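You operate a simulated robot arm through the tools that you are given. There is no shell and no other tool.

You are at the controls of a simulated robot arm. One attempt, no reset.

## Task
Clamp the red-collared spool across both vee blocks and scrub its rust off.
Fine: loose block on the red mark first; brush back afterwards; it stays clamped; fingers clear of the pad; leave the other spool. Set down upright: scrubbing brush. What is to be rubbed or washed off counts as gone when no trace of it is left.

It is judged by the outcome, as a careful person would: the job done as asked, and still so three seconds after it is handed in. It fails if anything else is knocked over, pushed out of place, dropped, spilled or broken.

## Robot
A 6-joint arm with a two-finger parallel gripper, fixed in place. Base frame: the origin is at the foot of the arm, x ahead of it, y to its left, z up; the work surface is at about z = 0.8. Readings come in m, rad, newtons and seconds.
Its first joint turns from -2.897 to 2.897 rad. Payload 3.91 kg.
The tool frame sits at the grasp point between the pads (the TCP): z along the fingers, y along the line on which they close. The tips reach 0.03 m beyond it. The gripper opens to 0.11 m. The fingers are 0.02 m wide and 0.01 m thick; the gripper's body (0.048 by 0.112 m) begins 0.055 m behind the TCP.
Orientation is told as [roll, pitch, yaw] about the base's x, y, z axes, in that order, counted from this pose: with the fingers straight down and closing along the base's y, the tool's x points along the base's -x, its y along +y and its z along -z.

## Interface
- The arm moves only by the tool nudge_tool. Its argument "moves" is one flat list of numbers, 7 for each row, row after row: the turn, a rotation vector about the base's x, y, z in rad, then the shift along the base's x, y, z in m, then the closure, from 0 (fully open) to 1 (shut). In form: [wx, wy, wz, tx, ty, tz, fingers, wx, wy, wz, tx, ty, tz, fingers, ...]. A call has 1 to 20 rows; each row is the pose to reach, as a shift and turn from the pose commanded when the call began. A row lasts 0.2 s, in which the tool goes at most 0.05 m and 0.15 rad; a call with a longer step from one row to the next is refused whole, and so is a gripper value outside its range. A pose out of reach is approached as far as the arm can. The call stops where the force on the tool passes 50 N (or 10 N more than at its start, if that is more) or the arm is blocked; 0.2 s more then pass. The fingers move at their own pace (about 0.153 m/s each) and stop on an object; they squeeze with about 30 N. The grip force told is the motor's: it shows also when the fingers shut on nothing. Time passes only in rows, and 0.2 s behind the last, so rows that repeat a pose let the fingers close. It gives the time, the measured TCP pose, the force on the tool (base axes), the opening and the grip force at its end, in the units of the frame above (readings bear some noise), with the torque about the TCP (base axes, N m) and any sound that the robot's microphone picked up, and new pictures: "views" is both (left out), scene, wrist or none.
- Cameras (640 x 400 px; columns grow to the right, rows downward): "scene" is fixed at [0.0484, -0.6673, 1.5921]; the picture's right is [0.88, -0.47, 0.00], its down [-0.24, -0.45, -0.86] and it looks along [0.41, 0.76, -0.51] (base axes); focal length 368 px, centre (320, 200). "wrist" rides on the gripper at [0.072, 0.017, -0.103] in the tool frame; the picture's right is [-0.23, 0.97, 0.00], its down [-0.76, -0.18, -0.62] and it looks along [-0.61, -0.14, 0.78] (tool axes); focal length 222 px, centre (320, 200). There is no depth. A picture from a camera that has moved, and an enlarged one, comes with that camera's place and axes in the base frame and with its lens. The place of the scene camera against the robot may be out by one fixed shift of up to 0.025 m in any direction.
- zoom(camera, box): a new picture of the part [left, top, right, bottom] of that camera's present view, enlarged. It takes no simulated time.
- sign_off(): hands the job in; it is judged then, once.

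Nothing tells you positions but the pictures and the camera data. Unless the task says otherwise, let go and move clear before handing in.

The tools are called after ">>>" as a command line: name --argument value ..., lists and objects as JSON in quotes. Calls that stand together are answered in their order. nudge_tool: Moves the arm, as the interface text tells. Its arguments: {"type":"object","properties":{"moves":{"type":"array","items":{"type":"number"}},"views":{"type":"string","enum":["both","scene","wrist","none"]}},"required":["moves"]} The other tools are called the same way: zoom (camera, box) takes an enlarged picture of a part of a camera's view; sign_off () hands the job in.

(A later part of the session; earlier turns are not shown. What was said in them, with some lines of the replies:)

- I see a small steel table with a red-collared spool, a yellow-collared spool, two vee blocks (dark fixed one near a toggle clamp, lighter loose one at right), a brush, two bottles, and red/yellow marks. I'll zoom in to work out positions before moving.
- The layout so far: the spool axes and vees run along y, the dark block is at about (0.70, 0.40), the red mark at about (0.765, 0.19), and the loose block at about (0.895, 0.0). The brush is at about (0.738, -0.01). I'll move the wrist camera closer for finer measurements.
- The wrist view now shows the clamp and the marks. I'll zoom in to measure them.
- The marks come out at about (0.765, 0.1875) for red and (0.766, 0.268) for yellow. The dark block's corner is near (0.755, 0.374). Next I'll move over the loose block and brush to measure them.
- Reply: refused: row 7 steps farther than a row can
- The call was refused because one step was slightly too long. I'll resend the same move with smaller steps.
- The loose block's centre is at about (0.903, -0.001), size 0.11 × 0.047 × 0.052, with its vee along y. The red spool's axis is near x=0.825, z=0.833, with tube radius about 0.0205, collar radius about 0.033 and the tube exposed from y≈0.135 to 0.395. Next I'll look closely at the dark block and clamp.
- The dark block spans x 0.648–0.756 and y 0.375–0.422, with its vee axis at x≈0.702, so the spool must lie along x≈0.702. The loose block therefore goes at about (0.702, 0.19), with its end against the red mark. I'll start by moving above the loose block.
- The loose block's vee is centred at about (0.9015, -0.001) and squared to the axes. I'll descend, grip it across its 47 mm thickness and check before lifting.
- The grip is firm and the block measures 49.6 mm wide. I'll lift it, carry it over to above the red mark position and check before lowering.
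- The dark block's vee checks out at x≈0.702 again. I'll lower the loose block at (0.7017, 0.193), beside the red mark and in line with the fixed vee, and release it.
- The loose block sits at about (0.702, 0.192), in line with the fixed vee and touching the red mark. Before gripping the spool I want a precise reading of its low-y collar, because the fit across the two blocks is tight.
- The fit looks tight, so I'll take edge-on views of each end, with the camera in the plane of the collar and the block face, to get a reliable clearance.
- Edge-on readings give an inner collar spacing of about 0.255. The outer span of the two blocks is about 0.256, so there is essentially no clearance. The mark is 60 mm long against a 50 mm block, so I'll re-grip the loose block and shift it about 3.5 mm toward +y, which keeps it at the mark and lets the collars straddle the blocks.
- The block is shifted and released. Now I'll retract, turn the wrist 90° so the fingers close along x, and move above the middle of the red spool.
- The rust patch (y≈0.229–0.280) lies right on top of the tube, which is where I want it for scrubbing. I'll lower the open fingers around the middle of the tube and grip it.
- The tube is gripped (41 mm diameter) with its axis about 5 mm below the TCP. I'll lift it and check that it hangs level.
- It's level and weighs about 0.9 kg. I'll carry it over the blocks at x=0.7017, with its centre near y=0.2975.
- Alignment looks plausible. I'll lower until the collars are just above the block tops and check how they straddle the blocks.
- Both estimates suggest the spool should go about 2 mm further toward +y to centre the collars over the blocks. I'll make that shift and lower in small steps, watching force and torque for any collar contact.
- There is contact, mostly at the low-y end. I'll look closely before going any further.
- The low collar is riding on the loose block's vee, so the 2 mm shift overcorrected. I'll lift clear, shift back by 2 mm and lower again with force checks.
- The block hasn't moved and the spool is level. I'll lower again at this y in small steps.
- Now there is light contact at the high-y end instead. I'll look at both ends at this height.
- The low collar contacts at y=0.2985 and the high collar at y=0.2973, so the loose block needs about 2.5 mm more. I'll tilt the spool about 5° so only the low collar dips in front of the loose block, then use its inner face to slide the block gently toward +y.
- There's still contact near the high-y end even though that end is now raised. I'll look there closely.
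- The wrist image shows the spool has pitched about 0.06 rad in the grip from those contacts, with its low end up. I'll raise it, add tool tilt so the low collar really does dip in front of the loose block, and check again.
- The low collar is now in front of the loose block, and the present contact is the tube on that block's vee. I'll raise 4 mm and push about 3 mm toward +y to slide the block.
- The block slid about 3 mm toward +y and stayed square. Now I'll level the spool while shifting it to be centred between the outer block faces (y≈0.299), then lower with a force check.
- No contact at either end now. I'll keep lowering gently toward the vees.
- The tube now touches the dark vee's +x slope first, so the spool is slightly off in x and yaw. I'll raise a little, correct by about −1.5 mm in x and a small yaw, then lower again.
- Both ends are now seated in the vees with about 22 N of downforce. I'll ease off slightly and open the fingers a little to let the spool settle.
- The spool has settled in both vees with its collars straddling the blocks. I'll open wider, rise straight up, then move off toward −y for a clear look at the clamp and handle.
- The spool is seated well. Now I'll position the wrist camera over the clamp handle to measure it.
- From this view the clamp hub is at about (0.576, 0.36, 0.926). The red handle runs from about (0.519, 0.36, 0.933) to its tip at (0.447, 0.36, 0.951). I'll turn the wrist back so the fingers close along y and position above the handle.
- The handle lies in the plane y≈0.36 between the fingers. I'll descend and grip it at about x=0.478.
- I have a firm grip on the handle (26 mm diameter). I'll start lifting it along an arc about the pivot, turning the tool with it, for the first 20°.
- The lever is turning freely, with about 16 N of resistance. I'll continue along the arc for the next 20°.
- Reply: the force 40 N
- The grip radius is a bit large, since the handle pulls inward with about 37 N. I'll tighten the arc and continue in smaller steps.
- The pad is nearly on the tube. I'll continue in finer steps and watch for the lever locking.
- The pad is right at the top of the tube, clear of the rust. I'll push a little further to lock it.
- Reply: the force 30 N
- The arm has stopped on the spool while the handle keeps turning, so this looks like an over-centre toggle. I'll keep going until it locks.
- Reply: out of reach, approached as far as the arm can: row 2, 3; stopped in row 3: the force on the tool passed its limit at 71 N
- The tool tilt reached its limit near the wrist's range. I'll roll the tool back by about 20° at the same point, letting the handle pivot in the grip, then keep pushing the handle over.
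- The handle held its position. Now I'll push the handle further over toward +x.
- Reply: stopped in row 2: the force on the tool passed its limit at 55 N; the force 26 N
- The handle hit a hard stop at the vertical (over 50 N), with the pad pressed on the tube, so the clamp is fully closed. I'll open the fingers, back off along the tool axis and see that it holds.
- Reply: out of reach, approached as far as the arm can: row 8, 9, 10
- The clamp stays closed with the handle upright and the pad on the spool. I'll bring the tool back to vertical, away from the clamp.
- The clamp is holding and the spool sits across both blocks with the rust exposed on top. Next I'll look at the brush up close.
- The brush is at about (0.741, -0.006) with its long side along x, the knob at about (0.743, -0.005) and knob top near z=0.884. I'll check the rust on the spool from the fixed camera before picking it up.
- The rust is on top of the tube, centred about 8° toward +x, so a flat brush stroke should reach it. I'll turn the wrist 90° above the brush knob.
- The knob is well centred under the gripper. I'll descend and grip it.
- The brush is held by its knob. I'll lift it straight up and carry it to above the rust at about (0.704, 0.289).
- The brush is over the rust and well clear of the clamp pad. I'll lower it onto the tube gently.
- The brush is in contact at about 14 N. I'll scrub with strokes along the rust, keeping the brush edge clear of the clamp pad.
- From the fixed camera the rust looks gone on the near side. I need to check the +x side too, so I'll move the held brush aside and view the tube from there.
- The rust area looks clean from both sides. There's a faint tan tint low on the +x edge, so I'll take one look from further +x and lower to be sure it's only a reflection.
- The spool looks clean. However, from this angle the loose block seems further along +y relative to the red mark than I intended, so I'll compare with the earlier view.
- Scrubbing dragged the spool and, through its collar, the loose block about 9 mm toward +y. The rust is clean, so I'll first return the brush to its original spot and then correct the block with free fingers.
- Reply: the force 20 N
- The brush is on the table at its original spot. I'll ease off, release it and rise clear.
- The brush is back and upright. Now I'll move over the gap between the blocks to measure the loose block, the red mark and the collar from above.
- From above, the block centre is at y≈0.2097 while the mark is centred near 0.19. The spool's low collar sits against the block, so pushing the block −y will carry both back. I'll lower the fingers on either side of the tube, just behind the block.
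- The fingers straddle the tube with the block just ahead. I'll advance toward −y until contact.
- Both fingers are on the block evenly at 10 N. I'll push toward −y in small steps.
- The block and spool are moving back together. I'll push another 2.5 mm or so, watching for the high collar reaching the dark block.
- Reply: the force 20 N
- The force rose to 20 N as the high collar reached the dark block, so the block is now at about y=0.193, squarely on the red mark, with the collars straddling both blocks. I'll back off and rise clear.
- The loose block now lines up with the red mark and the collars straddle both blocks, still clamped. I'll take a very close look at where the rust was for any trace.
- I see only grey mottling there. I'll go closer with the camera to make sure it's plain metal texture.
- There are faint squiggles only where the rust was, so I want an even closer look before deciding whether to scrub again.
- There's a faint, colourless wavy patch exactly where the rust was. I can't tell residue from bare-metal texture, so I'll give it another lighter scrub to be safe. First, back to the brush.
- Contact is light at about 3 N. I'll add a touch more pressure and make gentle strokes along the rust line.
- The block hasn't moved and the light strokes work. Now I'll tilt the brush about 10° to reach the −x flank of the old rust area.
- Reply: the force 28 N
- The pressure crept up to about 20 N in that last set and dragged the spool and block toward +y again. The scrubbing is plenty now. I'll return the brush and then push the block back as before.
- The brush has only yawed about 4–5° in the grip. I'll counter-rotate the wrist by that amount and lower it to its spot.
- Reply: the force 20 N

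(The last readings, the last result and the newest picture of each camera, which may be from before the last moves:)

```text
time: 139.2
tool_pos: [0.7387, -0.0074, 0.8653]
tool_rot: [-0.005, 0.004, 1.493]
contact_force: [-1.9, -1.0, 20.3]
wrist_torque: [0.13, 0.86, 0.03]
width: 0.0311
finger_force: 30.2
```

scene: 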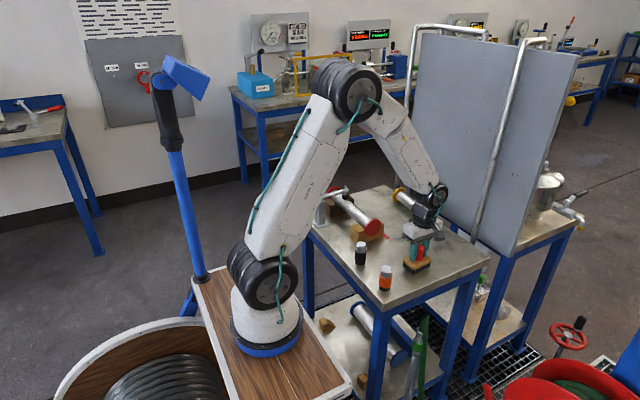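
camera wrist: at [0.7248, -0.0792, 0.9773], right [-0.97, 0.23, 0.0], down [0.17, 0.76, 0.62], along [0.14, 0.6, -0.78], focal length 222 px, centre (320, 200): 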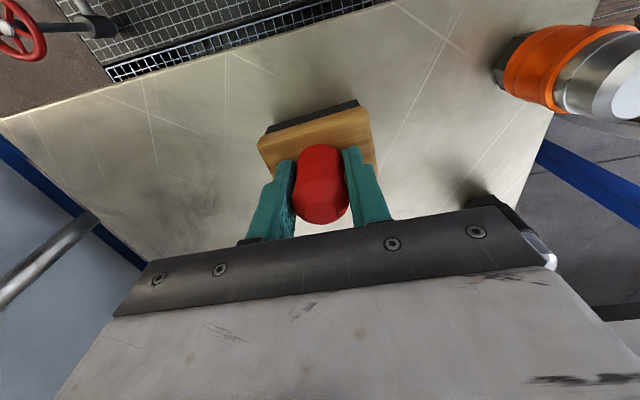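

The brush is firmly on the table in its original pose. I'll ease off, release and rise, then move over the blocks to push the loose block back.

>>> nudge_tool --moves '[0, 0, 0, 0, 0, 0.001, 1, 0, 0, 0, 0, 0, 0.001, 0.65, 0, 0, 0, 0, 0, 0.001, 0.5, 0, 0, 0, 0, 0, 0.001, 0.3, 0, 0, 0, 0, 0, 0.001, 0.3, 0, 0, 0, 0, 0, 0.04, 0.3, 0, 0, 0, 0, 0, 0.08, 0.3, 0, 0, 0, 0, 0, 0.12, 0.3, 0, 0, 0.04, -0.005, 0.03, 0.16, 0.3, 0, 0, 0.08, -0.01, 0.07, 0.195, 0.3, 0, 0, 0.08, -0.016, 0.115, 0.195, 0.3, 0, 0, 0.08, -0.022, 0.16, 0.195, 0.3, 0, 0, 0.08, -0.028, 0.205, 0.195, 0.3, 0, 0, 0.08, -0.034, 0.245, 0.195, 0.3, 0, 0, 0.08, -0.0376, 0.28, 0.195, 0.3, 0, 0, 0.08, -0.0376, 0.28, 0.195, 0.3]' --views "both"

>>> zoom --camera "wrist" --box '[220, 0, 420, 120]'

>>> zoom --camera "scene" --box '[380, 220, 450, 290]'

>>> zoom --camera "wrist" --box '[280, 60, 380, 150]'

```text
refused: row 9 steps farther than a row can; nothing moved
```

```text
3.20 times, centred on (320, 60) of wrist
camera zoom: at [0.7169, -0.0776, 0.9696], right [-0.95, 0.3, -0.01], down [0.23, 0.75, 0.62], along [0.19, 0.59, -0.78], focal length 711 px, centre (320, 648)
```

zoom: 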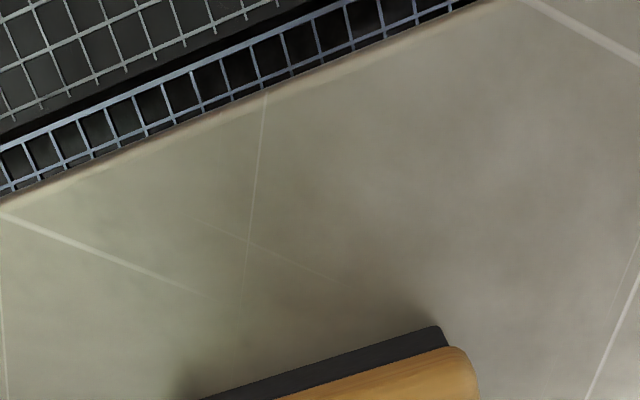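

```text
5.71 times, centred on (415, 255) of scene
camera zoom: at [0.0484, -0.6673, 1.5921], right [0.88, -0.47, 0.0], down [-0.24, -0.45, -0.86], along [0.41, 0.76, -0.51], focal length 2100 px, centre (-223, -114)
```

zoom: 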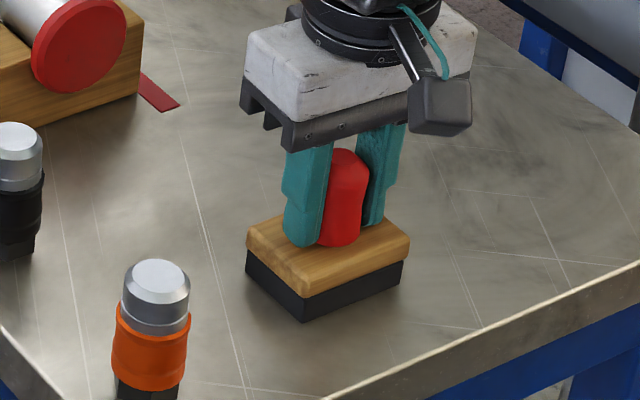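

```text
4.44 times, centred on (330, 105) of wrist
camera zoom: at [0.7169, -0.0776, 0.9696], right [-0.95, 0.3, -0.01], down [0.23, 0.75, 0.62], along [0.19, 0.59, -0.78], focal length 987 px, centre (276, 622)
```

zoom: 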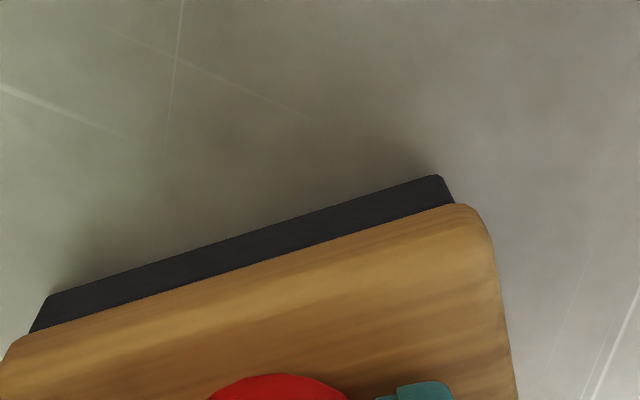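

The call was refused over one long step, so nothing moved. I'll split it up, starting with release and rise.

>>> nudge_tool --moves '[0, 0, 0, 0, 0, 0.001, 1, 0, 0, 0, 0, 0, 0.001, 0.65, 0, 0, 0, 0, 0, 0.001, 0.5, 0, 0, 0, 0, 0, 0.001, 0.3, 0, 0, 0, 0, 0, 0.001, 0.3, 0, 0, 0, 0, 0, 0.04, 0.3, 0, 0, 0, 0, 0, 0.08, 0.3, 0, 0, 0, 0, 0, 0.12, 0.3, 0, 0, 0.04, 0, 0, 0.16, 0.3, 0, 0, 0.08, -0.006, 0.035, 0.175, 0.3, 0, 0, 0.08, -0.012, 0.075, 0.19, 0.3, 0, 0, 0.08, -0.018, 0.115, 0.195, 0.3, 0, 0, 0.08, -0.022, 0.155, 0.195, 0.3, 0, 0, 0.08, -0.026, 0.195, 0.195, 0.3, 0, 0, 0.08, -0.031, 0.235, 0.195, 0.3, 0, 0, 0.08, -0.0375, 0.275, 0.195, 0.3, 0, 0, 0.08, -0.0375, 0.28, 0.195, 0.3, 0, 0, 0.08, -0.0375, 0.28, 0.195, 0.3]' --views "both"

>>> zoom --camera "wrist" --box '[220, 0, 420, 120]'

>>> zoom --camera "scene" --box '[380, 220, 450, 290]'

>>> zoom --camera "wrist" --box '[280, 60, 380, 150]'

```text
time: 143.0
tool_pos: [0.7007, 0.274, 1.057]
tool_rot: [-0.004, 0.004, 1.572]
contact_force: [0.6, -0.8, -0.8]
wrist_torque: [0.01, -0.03, -0.01]
width: 0.077
finger_force: 0.0
camera wrist: at [0.6841, 0.2012, 1.1618], right [-0.97, 0.23, 0.0], down [0.17, 0.76, 0.62], along [0.14, 0.6, -0.78], focal length 222 px, centre (320, 200)
```

scene: 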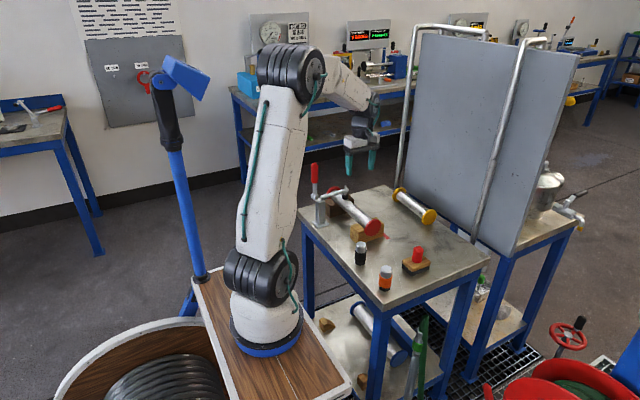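
wrist: 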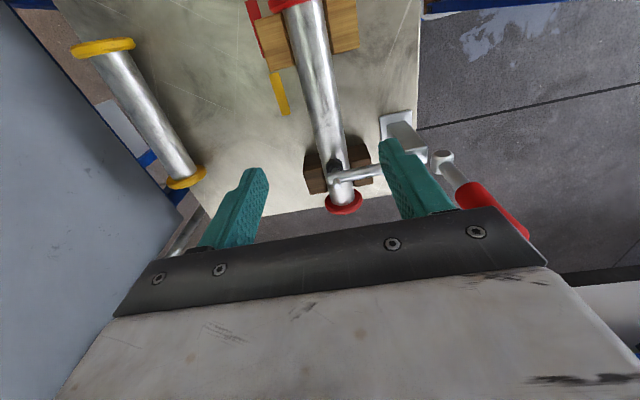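

```text
3.20 times, centred on (320, 60) of wrist
camera zoom: at [0.6841, 0.2012, 1.1618], right [-0.97, 0.23, 0.0], down [0.17, 0.76, 0.62], along [0.14, 0.6, -0.78], focal length 711 px, centre (320, 648)
```

zoom: 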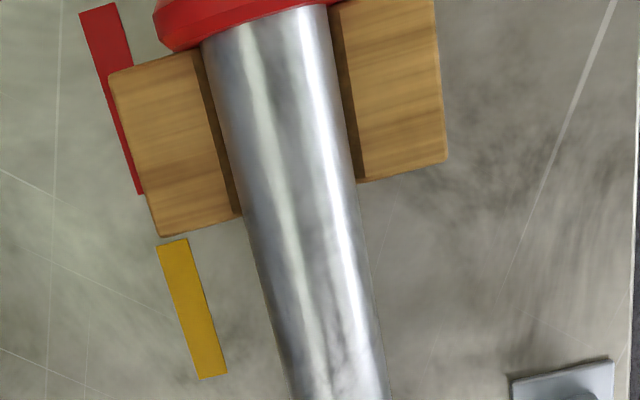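

```text
5.71 times, centred on (415, 255) of scene
camera zoom: at [0.0484, -0.6673, 1.5921], right [0.88, -0.47, 0.0], down [-0.24, -0.45, -0.86], along [0.41, 0.76, -0.51], focal length 2100 px, centre (-223, -114)
```

zoom: 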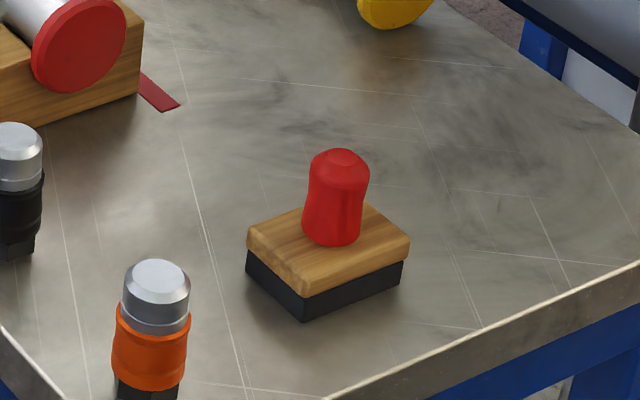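

```text
4.44 times, centred on (330, 105) of wrist
camera zoom: at [0.6841, 0.2012, 1.1618], right [-0.97, 0.23, 0.0], down [0.17, 0.76, 0.62], along [0.14, 0.6, -0.78], focal length 987 px, centre (276, 622)
```

zoom: 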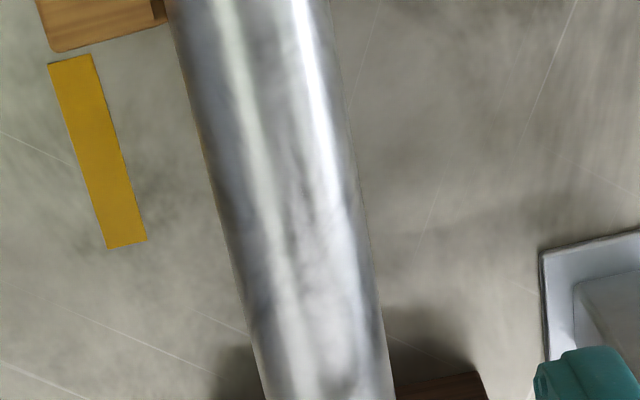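

The brush is back in place and upright, and the tube top shows only neutral metal reflections. I'll lower the fingers either side of the tube again to push the block back onto the mark.

>>> nudge_tool --moves '[0, 0, 0, -0.0006, -0.011, -0.03, 0.3, 0, 0, 0, -0.0006, -0.011, -0.07, 0.3, 0, 0, 0, -0.0006, -0.011, -0.11, 0.3, 0, 0, 0, -0.0006, -0.011, -0.15, 0.3, 0, 0, 0, -0.0006, -0.011, -0.185, 0.3, 0, 0, 0, -0.0006, -0.011, -0.212, 0.3, 0, 0, 0, -0.0006, -0.011, -0.212, 0.3, 0, 0, 0, -0.0006, -0.022, -0.212, 0.3, 0, 0, 0, -0.0006, -0.03, -0.212, 0.3, 0, 0, 0, -0.0006, -0.034, -0.212, 0.3, 0, 0, 0, -0.0006, -0.036, -0.212, 0.3, 0, 0, 0, -0.0006, -0.036, -0.212, 0.3]' --views "both"

>>> zoom --camera "wrist" --box '[180, 0, 460, 240]'

>>> zoom --camera "scene" --box '[358, 212, 398, 242]'

```text
time: 145.6
tool_pos: [0.7025, 0.2383, 0.8457]
tool_rot: [-0.006, 0.004, 1.573]
contact_force: [0.8, 10.2, 1.9]
wrist_torque: [-0.06, 0.0, -0.2]
width: 0.0765
finger_force: 0.2
camera wrist: at [0.6845, 0.1656, 0.9505], right [-0.97, 0.23, -0.01], down [0.17, 0.76, 0.62], along [0.14, 0.6, -0.78], focal length 222 px, centre (320, 200)
```

scene: 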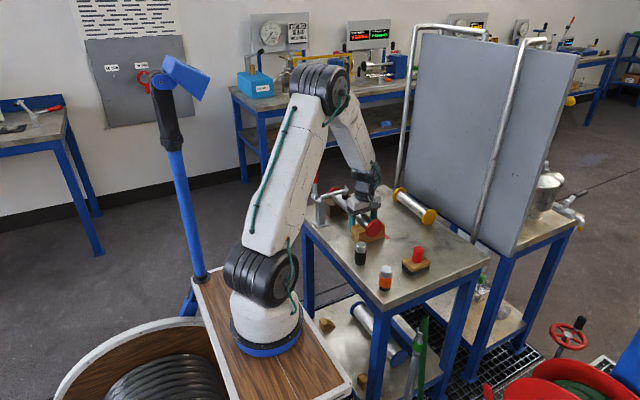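
wrist: 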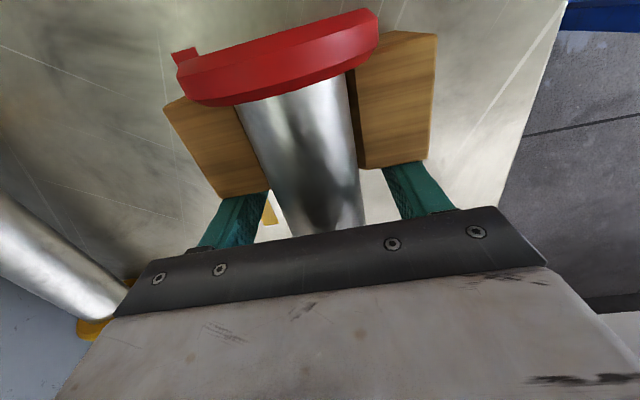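

```text
1.67 times, centred on (320, 120) of wrist
camera zoom: at [0.6845, 0.1656, 0.9505], right [-0.97, 0.23, -0.01], down [0.17, 0.76, 0.62], along [0.14, 0.6, -0.78], focal length 370 px, centre (320, 333)
```

zoom: 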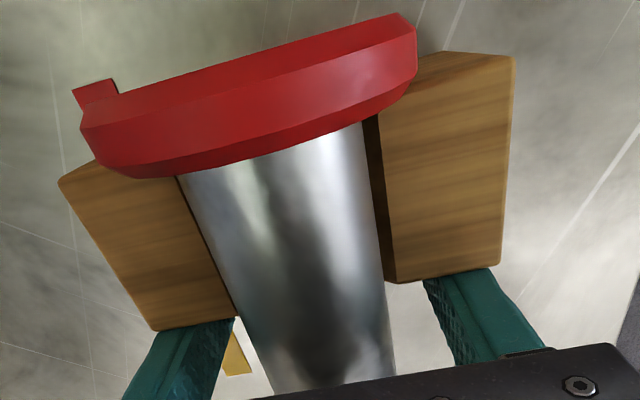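

```text
13.33 times, centred on (378, 227) of scene
camera zoom: at [0.0484, -0.6673, 1.5921], right [0.88, -0.47, 0.0], down [-0.24, -0.45, -0.86], along [0.41, 0.76, -0.51], focal length 4900 px, centre (-453, -160)
```

zoom: 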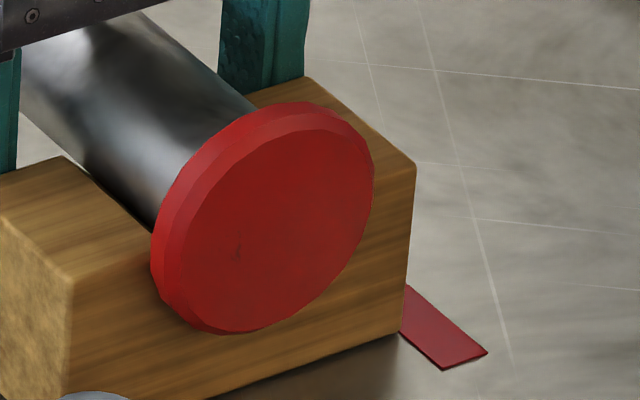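

The fingers are pushing evenly at 10 N. I'll continue in small steps to the position where the high collar meets the dark block.

>>> nudge_tool --moves '[0, 0, 0, 0, -0.0015, 0, 0.3, 0, 0, 0, 0, -0.003, 0, 0.3, 0, 0, 0, 0, -0.0045, 0, 0.3, 0, 0, 0, 0, -0.006, 0, 0.3, 0, 0, 0, 0, -0.0075, 0, 0.3, 0, 0, 0, 0, -0.0075, 0, 0.3]' --views "none"

>>> zoom --camera "scene" --box '[358, 212, 398, 242]'

```text
time: 147.0
tool_pos: [0.7013, 0.2297, 0.8475]
tool_rot: [-0.004, 0.006, 1.571]
contact_force: [-2.6, 7.4, -4.7]
wrist_torque: [0.01, -0.03, 0.03]
width: 0.0767
finger_force: 0.1
```

```text
13.33 times, centred on (378, 227) of scene
camera zoom: at [0.0484, -0.6673, 1.5921], right [0.88, -0.47, 0.0], down [-0.24, -0.45, -0.86], along [0.41, 0.76, -0.51], focal length 4900 px, centre (-453, -160)
```

zoom: 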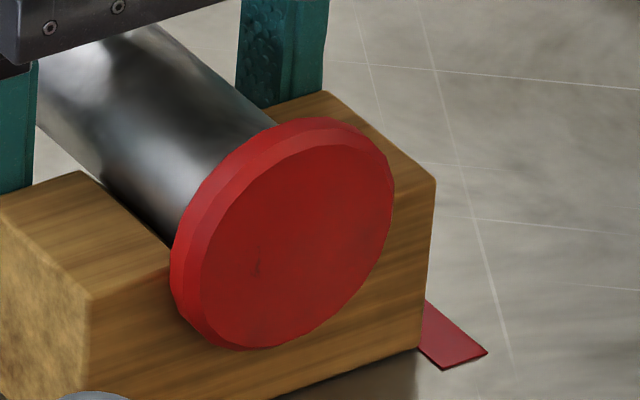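

The block is back at the same spot on the mark. I'll back off, rise clear and inspect everything.

>>> nudge_tool --moves '[0, 0, 0, 0, 0.005, 0, 0.3, 0, 0, 0, 0, 0.02, 0, 0.3, 0, 0, 0, 0, 0.028, 0.02, 0.3, 0, 0, 0, 0, 0.028, 0.06, 0.3, 0, 0, 0, 0, 0.028, 0.1, 0.3, 0, 0, 0, 0, 0.028, 0.14, 0.3, 0, 0, 0, 0, 0.028, 0.18, 0.3, 0, 0, 0, 0, 0.038, 0.21, 0.3, 0, 0, 0, 0, 0.038, 0.21, 0.3]' --views "both"

>>> zoom --camera "wrist" --box '[220, 0, 420, 120]'

>>> zoom --camera "scene" --box '[300, 150, 420, 250]'

>>> zoom --camera "wrist" --box '[280, 60, 380, 150]'

```text
time: 149.0
tool_pos: [0.6989, 0.2685, 1.0578]
tool_rot: [-0.003, 0.006, 1.57]
contact_force: [-0.5, 0.1, -0.3]
wrist_torque: [0.01, 0.03, -0.05]
width: 0.0768
finger_force: 0.1
camera wrist: at [0.682, 0.1953, 1.1618], right [-0.97, 0.23, 0.0], down [0.17, 0.76, 0.62], along [0.14, 0.6, -0.78], focal length 222 px, centre (320, 200)
```

scene: 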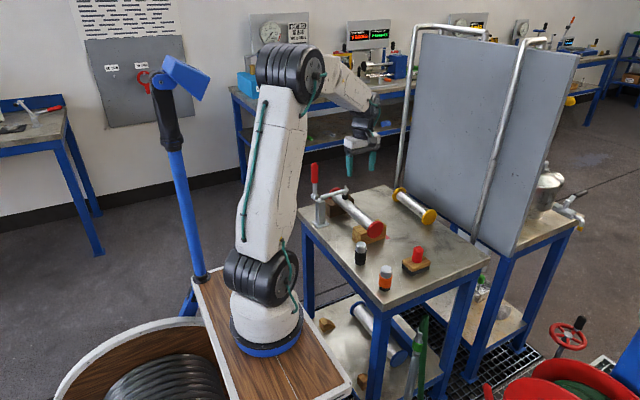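
wrist: 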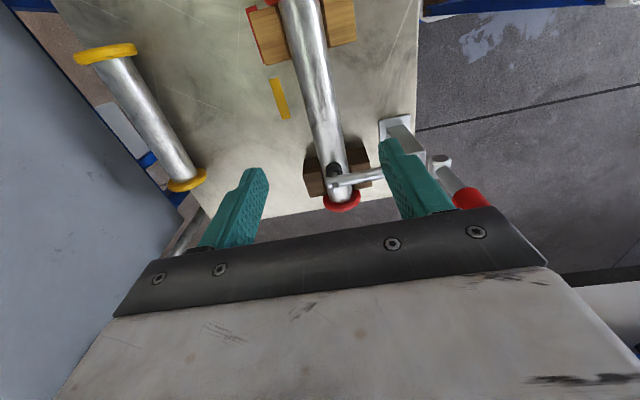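

```text
3.20 times, centred on (320, 60) of wrist
camera zoom: at [0.682, 0.1953, 1.1618], right [-0.97, 0.23, 0.0], down [0.17, 0.76, 0.62], along [0.14, 0.6, -0.78], focal length 711 px, centre (320, 648)
```

zoom: 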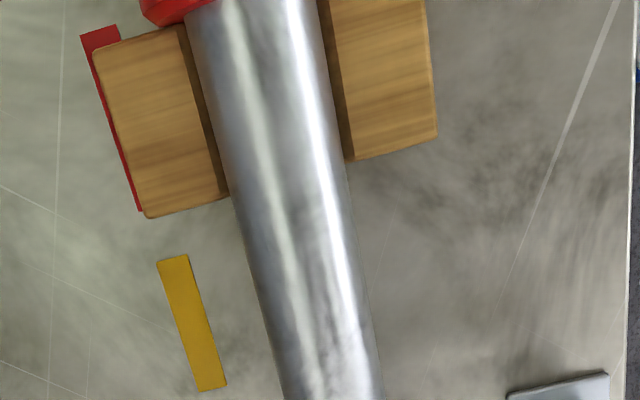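

```text
4.00 times, centred on (360, 200) of scene
camera zoom: at [0.0484, -0.6673, 1.5921], right [0.88, -0.47, 0.0], down [-0.24, -0.45, -0.86], along [0.41, 0.76, -0.51], focal length 1470 px, centre (160, 200)
```

zoom: 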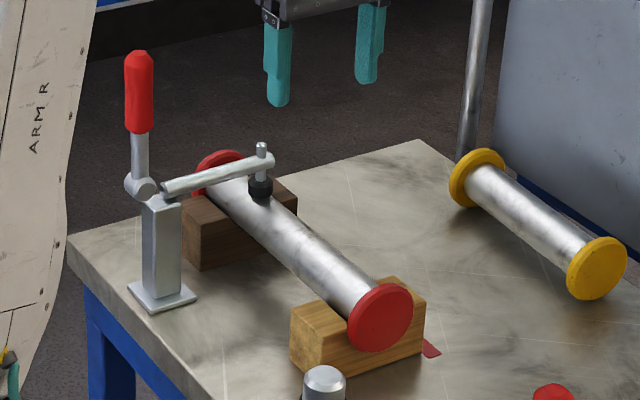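

```text
4.44 times, centred on (330, 105) of wrist
camera zoom: at [0.682, 0.1953, 1.1618], right [-0.97, 0.23, 0.0], down [0.17, 0.76, 0.62], along [0.14, 0.6, -0.78], focal length 987 px, centre (276, 622)
```

zoom: 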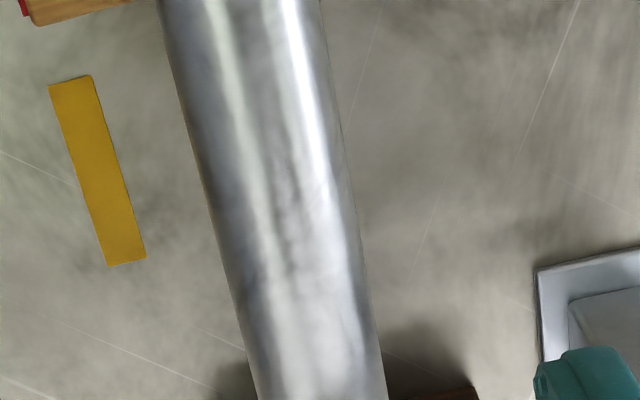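

Everything is in place: the block is on the mark, the spool is clamped and clean, and the brush is home and upright. I'll move the arm well clear and take a last look.

>>> nudge_tool --moves '[0, 0, 0, 0, 0, 0.04, 0.3, 0, 0, 0, -0.005, -0.03, 0.07, 0.3, 0, 0, 0, -0.015, -0.07, 0.09, 0.3, 0, 0, 0, -0.025, -0.11, 0.11, 0.3, 0, 0, 0, -0.035, -0.15, 0.13, 0.3, 0, 0, 0, -0.045, -0.19, 0.14, 0.3, 0, 0, 0, -0.05, -0.22, 0.14, 0.3, 0, 0, 0, -0.05, -0.22, 0.14, 0.3]' --views "both"

>>> zoom --camera "scene" --box '[280, 150, 500, 300]'

>>> zoom --camera "wrist" --box '[200, 0, 520, 220]'

```text
time: 150.8
tool_pos: [0.6499, 0.0491, 1.1968]
tool_rot: [-0.004, 0.004, 1.57]
contact_force: [0.2, -0.2, -0.9]
wrist_torque: [0.04, 0.05, 0.01]
width: 0.0772
finger_force: 0.1
camera wrist: at [0.6328, -0.0248, 1.3018], right [-0.97, 0.23, 0.0], down [0.17, 0.76, 0.62], along [0.14, 0.6, -0.78], focal length 222 px, centre (320, 200)
```

scene: 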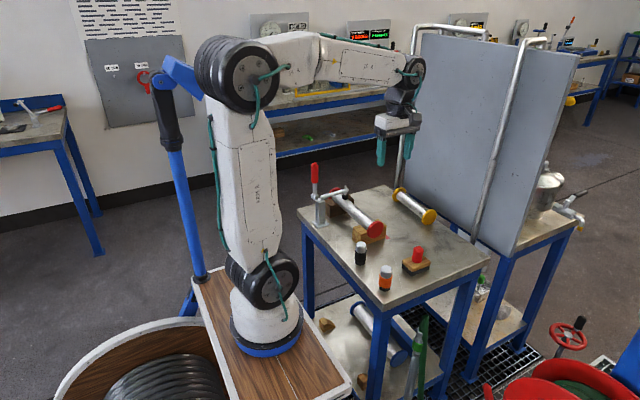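
wrist: 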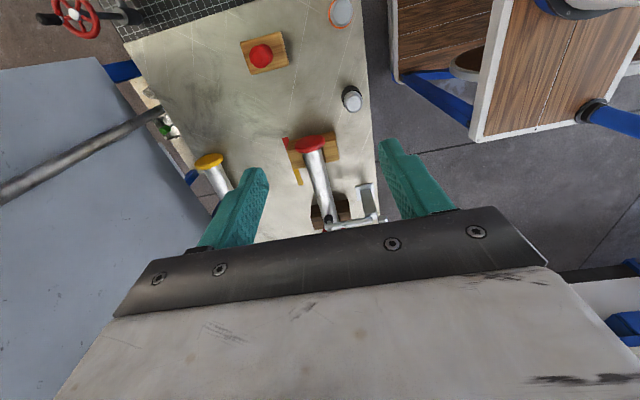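

```text
2.67 times, centred on (390, 225) of scene
camera zoom: at [0.0484, -0.6673, 1.5921], right [0.88, -0.47, 0.0], down [-0.24, -0.45, -0.86], along [0.41, 0.76, -0.51], focal length 980 px, centre (133, 133)
```

zoom: 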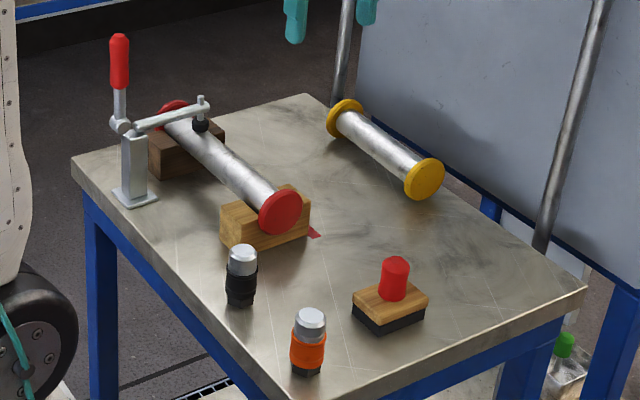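

```text
1.82 times, centred on (360, 110) of wrist
camera zoom: at [0.6328, -0.0248, 1.3018], right [-0.97, 0.23, 0.0], down [0.17, 0.76, 0.62], along [0.14, 0.6, -0.78], focal length 404 px, centre (247, 364)
```

zoom: 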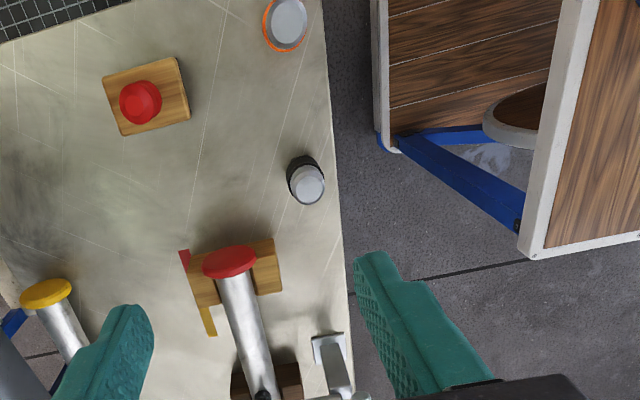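

The last views show everything as asked:
- The loose block is on the red mark.
- The red-collared spool lies across both vees with the clamp closed, and I see no rust on it.
- The brush stands upright at its original spot.
- The yellow spool and both bottles look undisturbed.

The arm is clear, so I'm handing in.

>>> sign_off

```text
The job is handed in.
```

I've handed the job in. The red-collared spool is clamped across both vee blocks and no rust shows on it, even in close-up views.

- **Loose block:** it sits beside the red mark, lined up with the fixed vee, at about y = 0.193 m against a mark centre of about 0.19 m. It is a few millimetres off centre because the spool's collars only just fit over the two blocks.
- **Clamp:** the handle is upright against its stop, with the pad pressing on the tube. The fingers stayed well clear of the pad throughout.
- **Clamp grip:** the clamp does not hold the spool hard. Scrubbing dragged the spool and loose block roughly 10 mm along twice. I pushed them back each time, using about 10 N, up to 20 N once the collar met the fixed block.
- **Rust:** I scrubbed twice, the second time more lightly in several passes with the brush flat and then tilted to each side. A faint grey, colourless texture remains where the rust was, which I took to be bare metal.
- **Brush:** it is back at its original spot, upright.
- **Everything else:** the yellow-collared spool was left alone, and it and both bottles look undisturbed. The arm is clear of the table.
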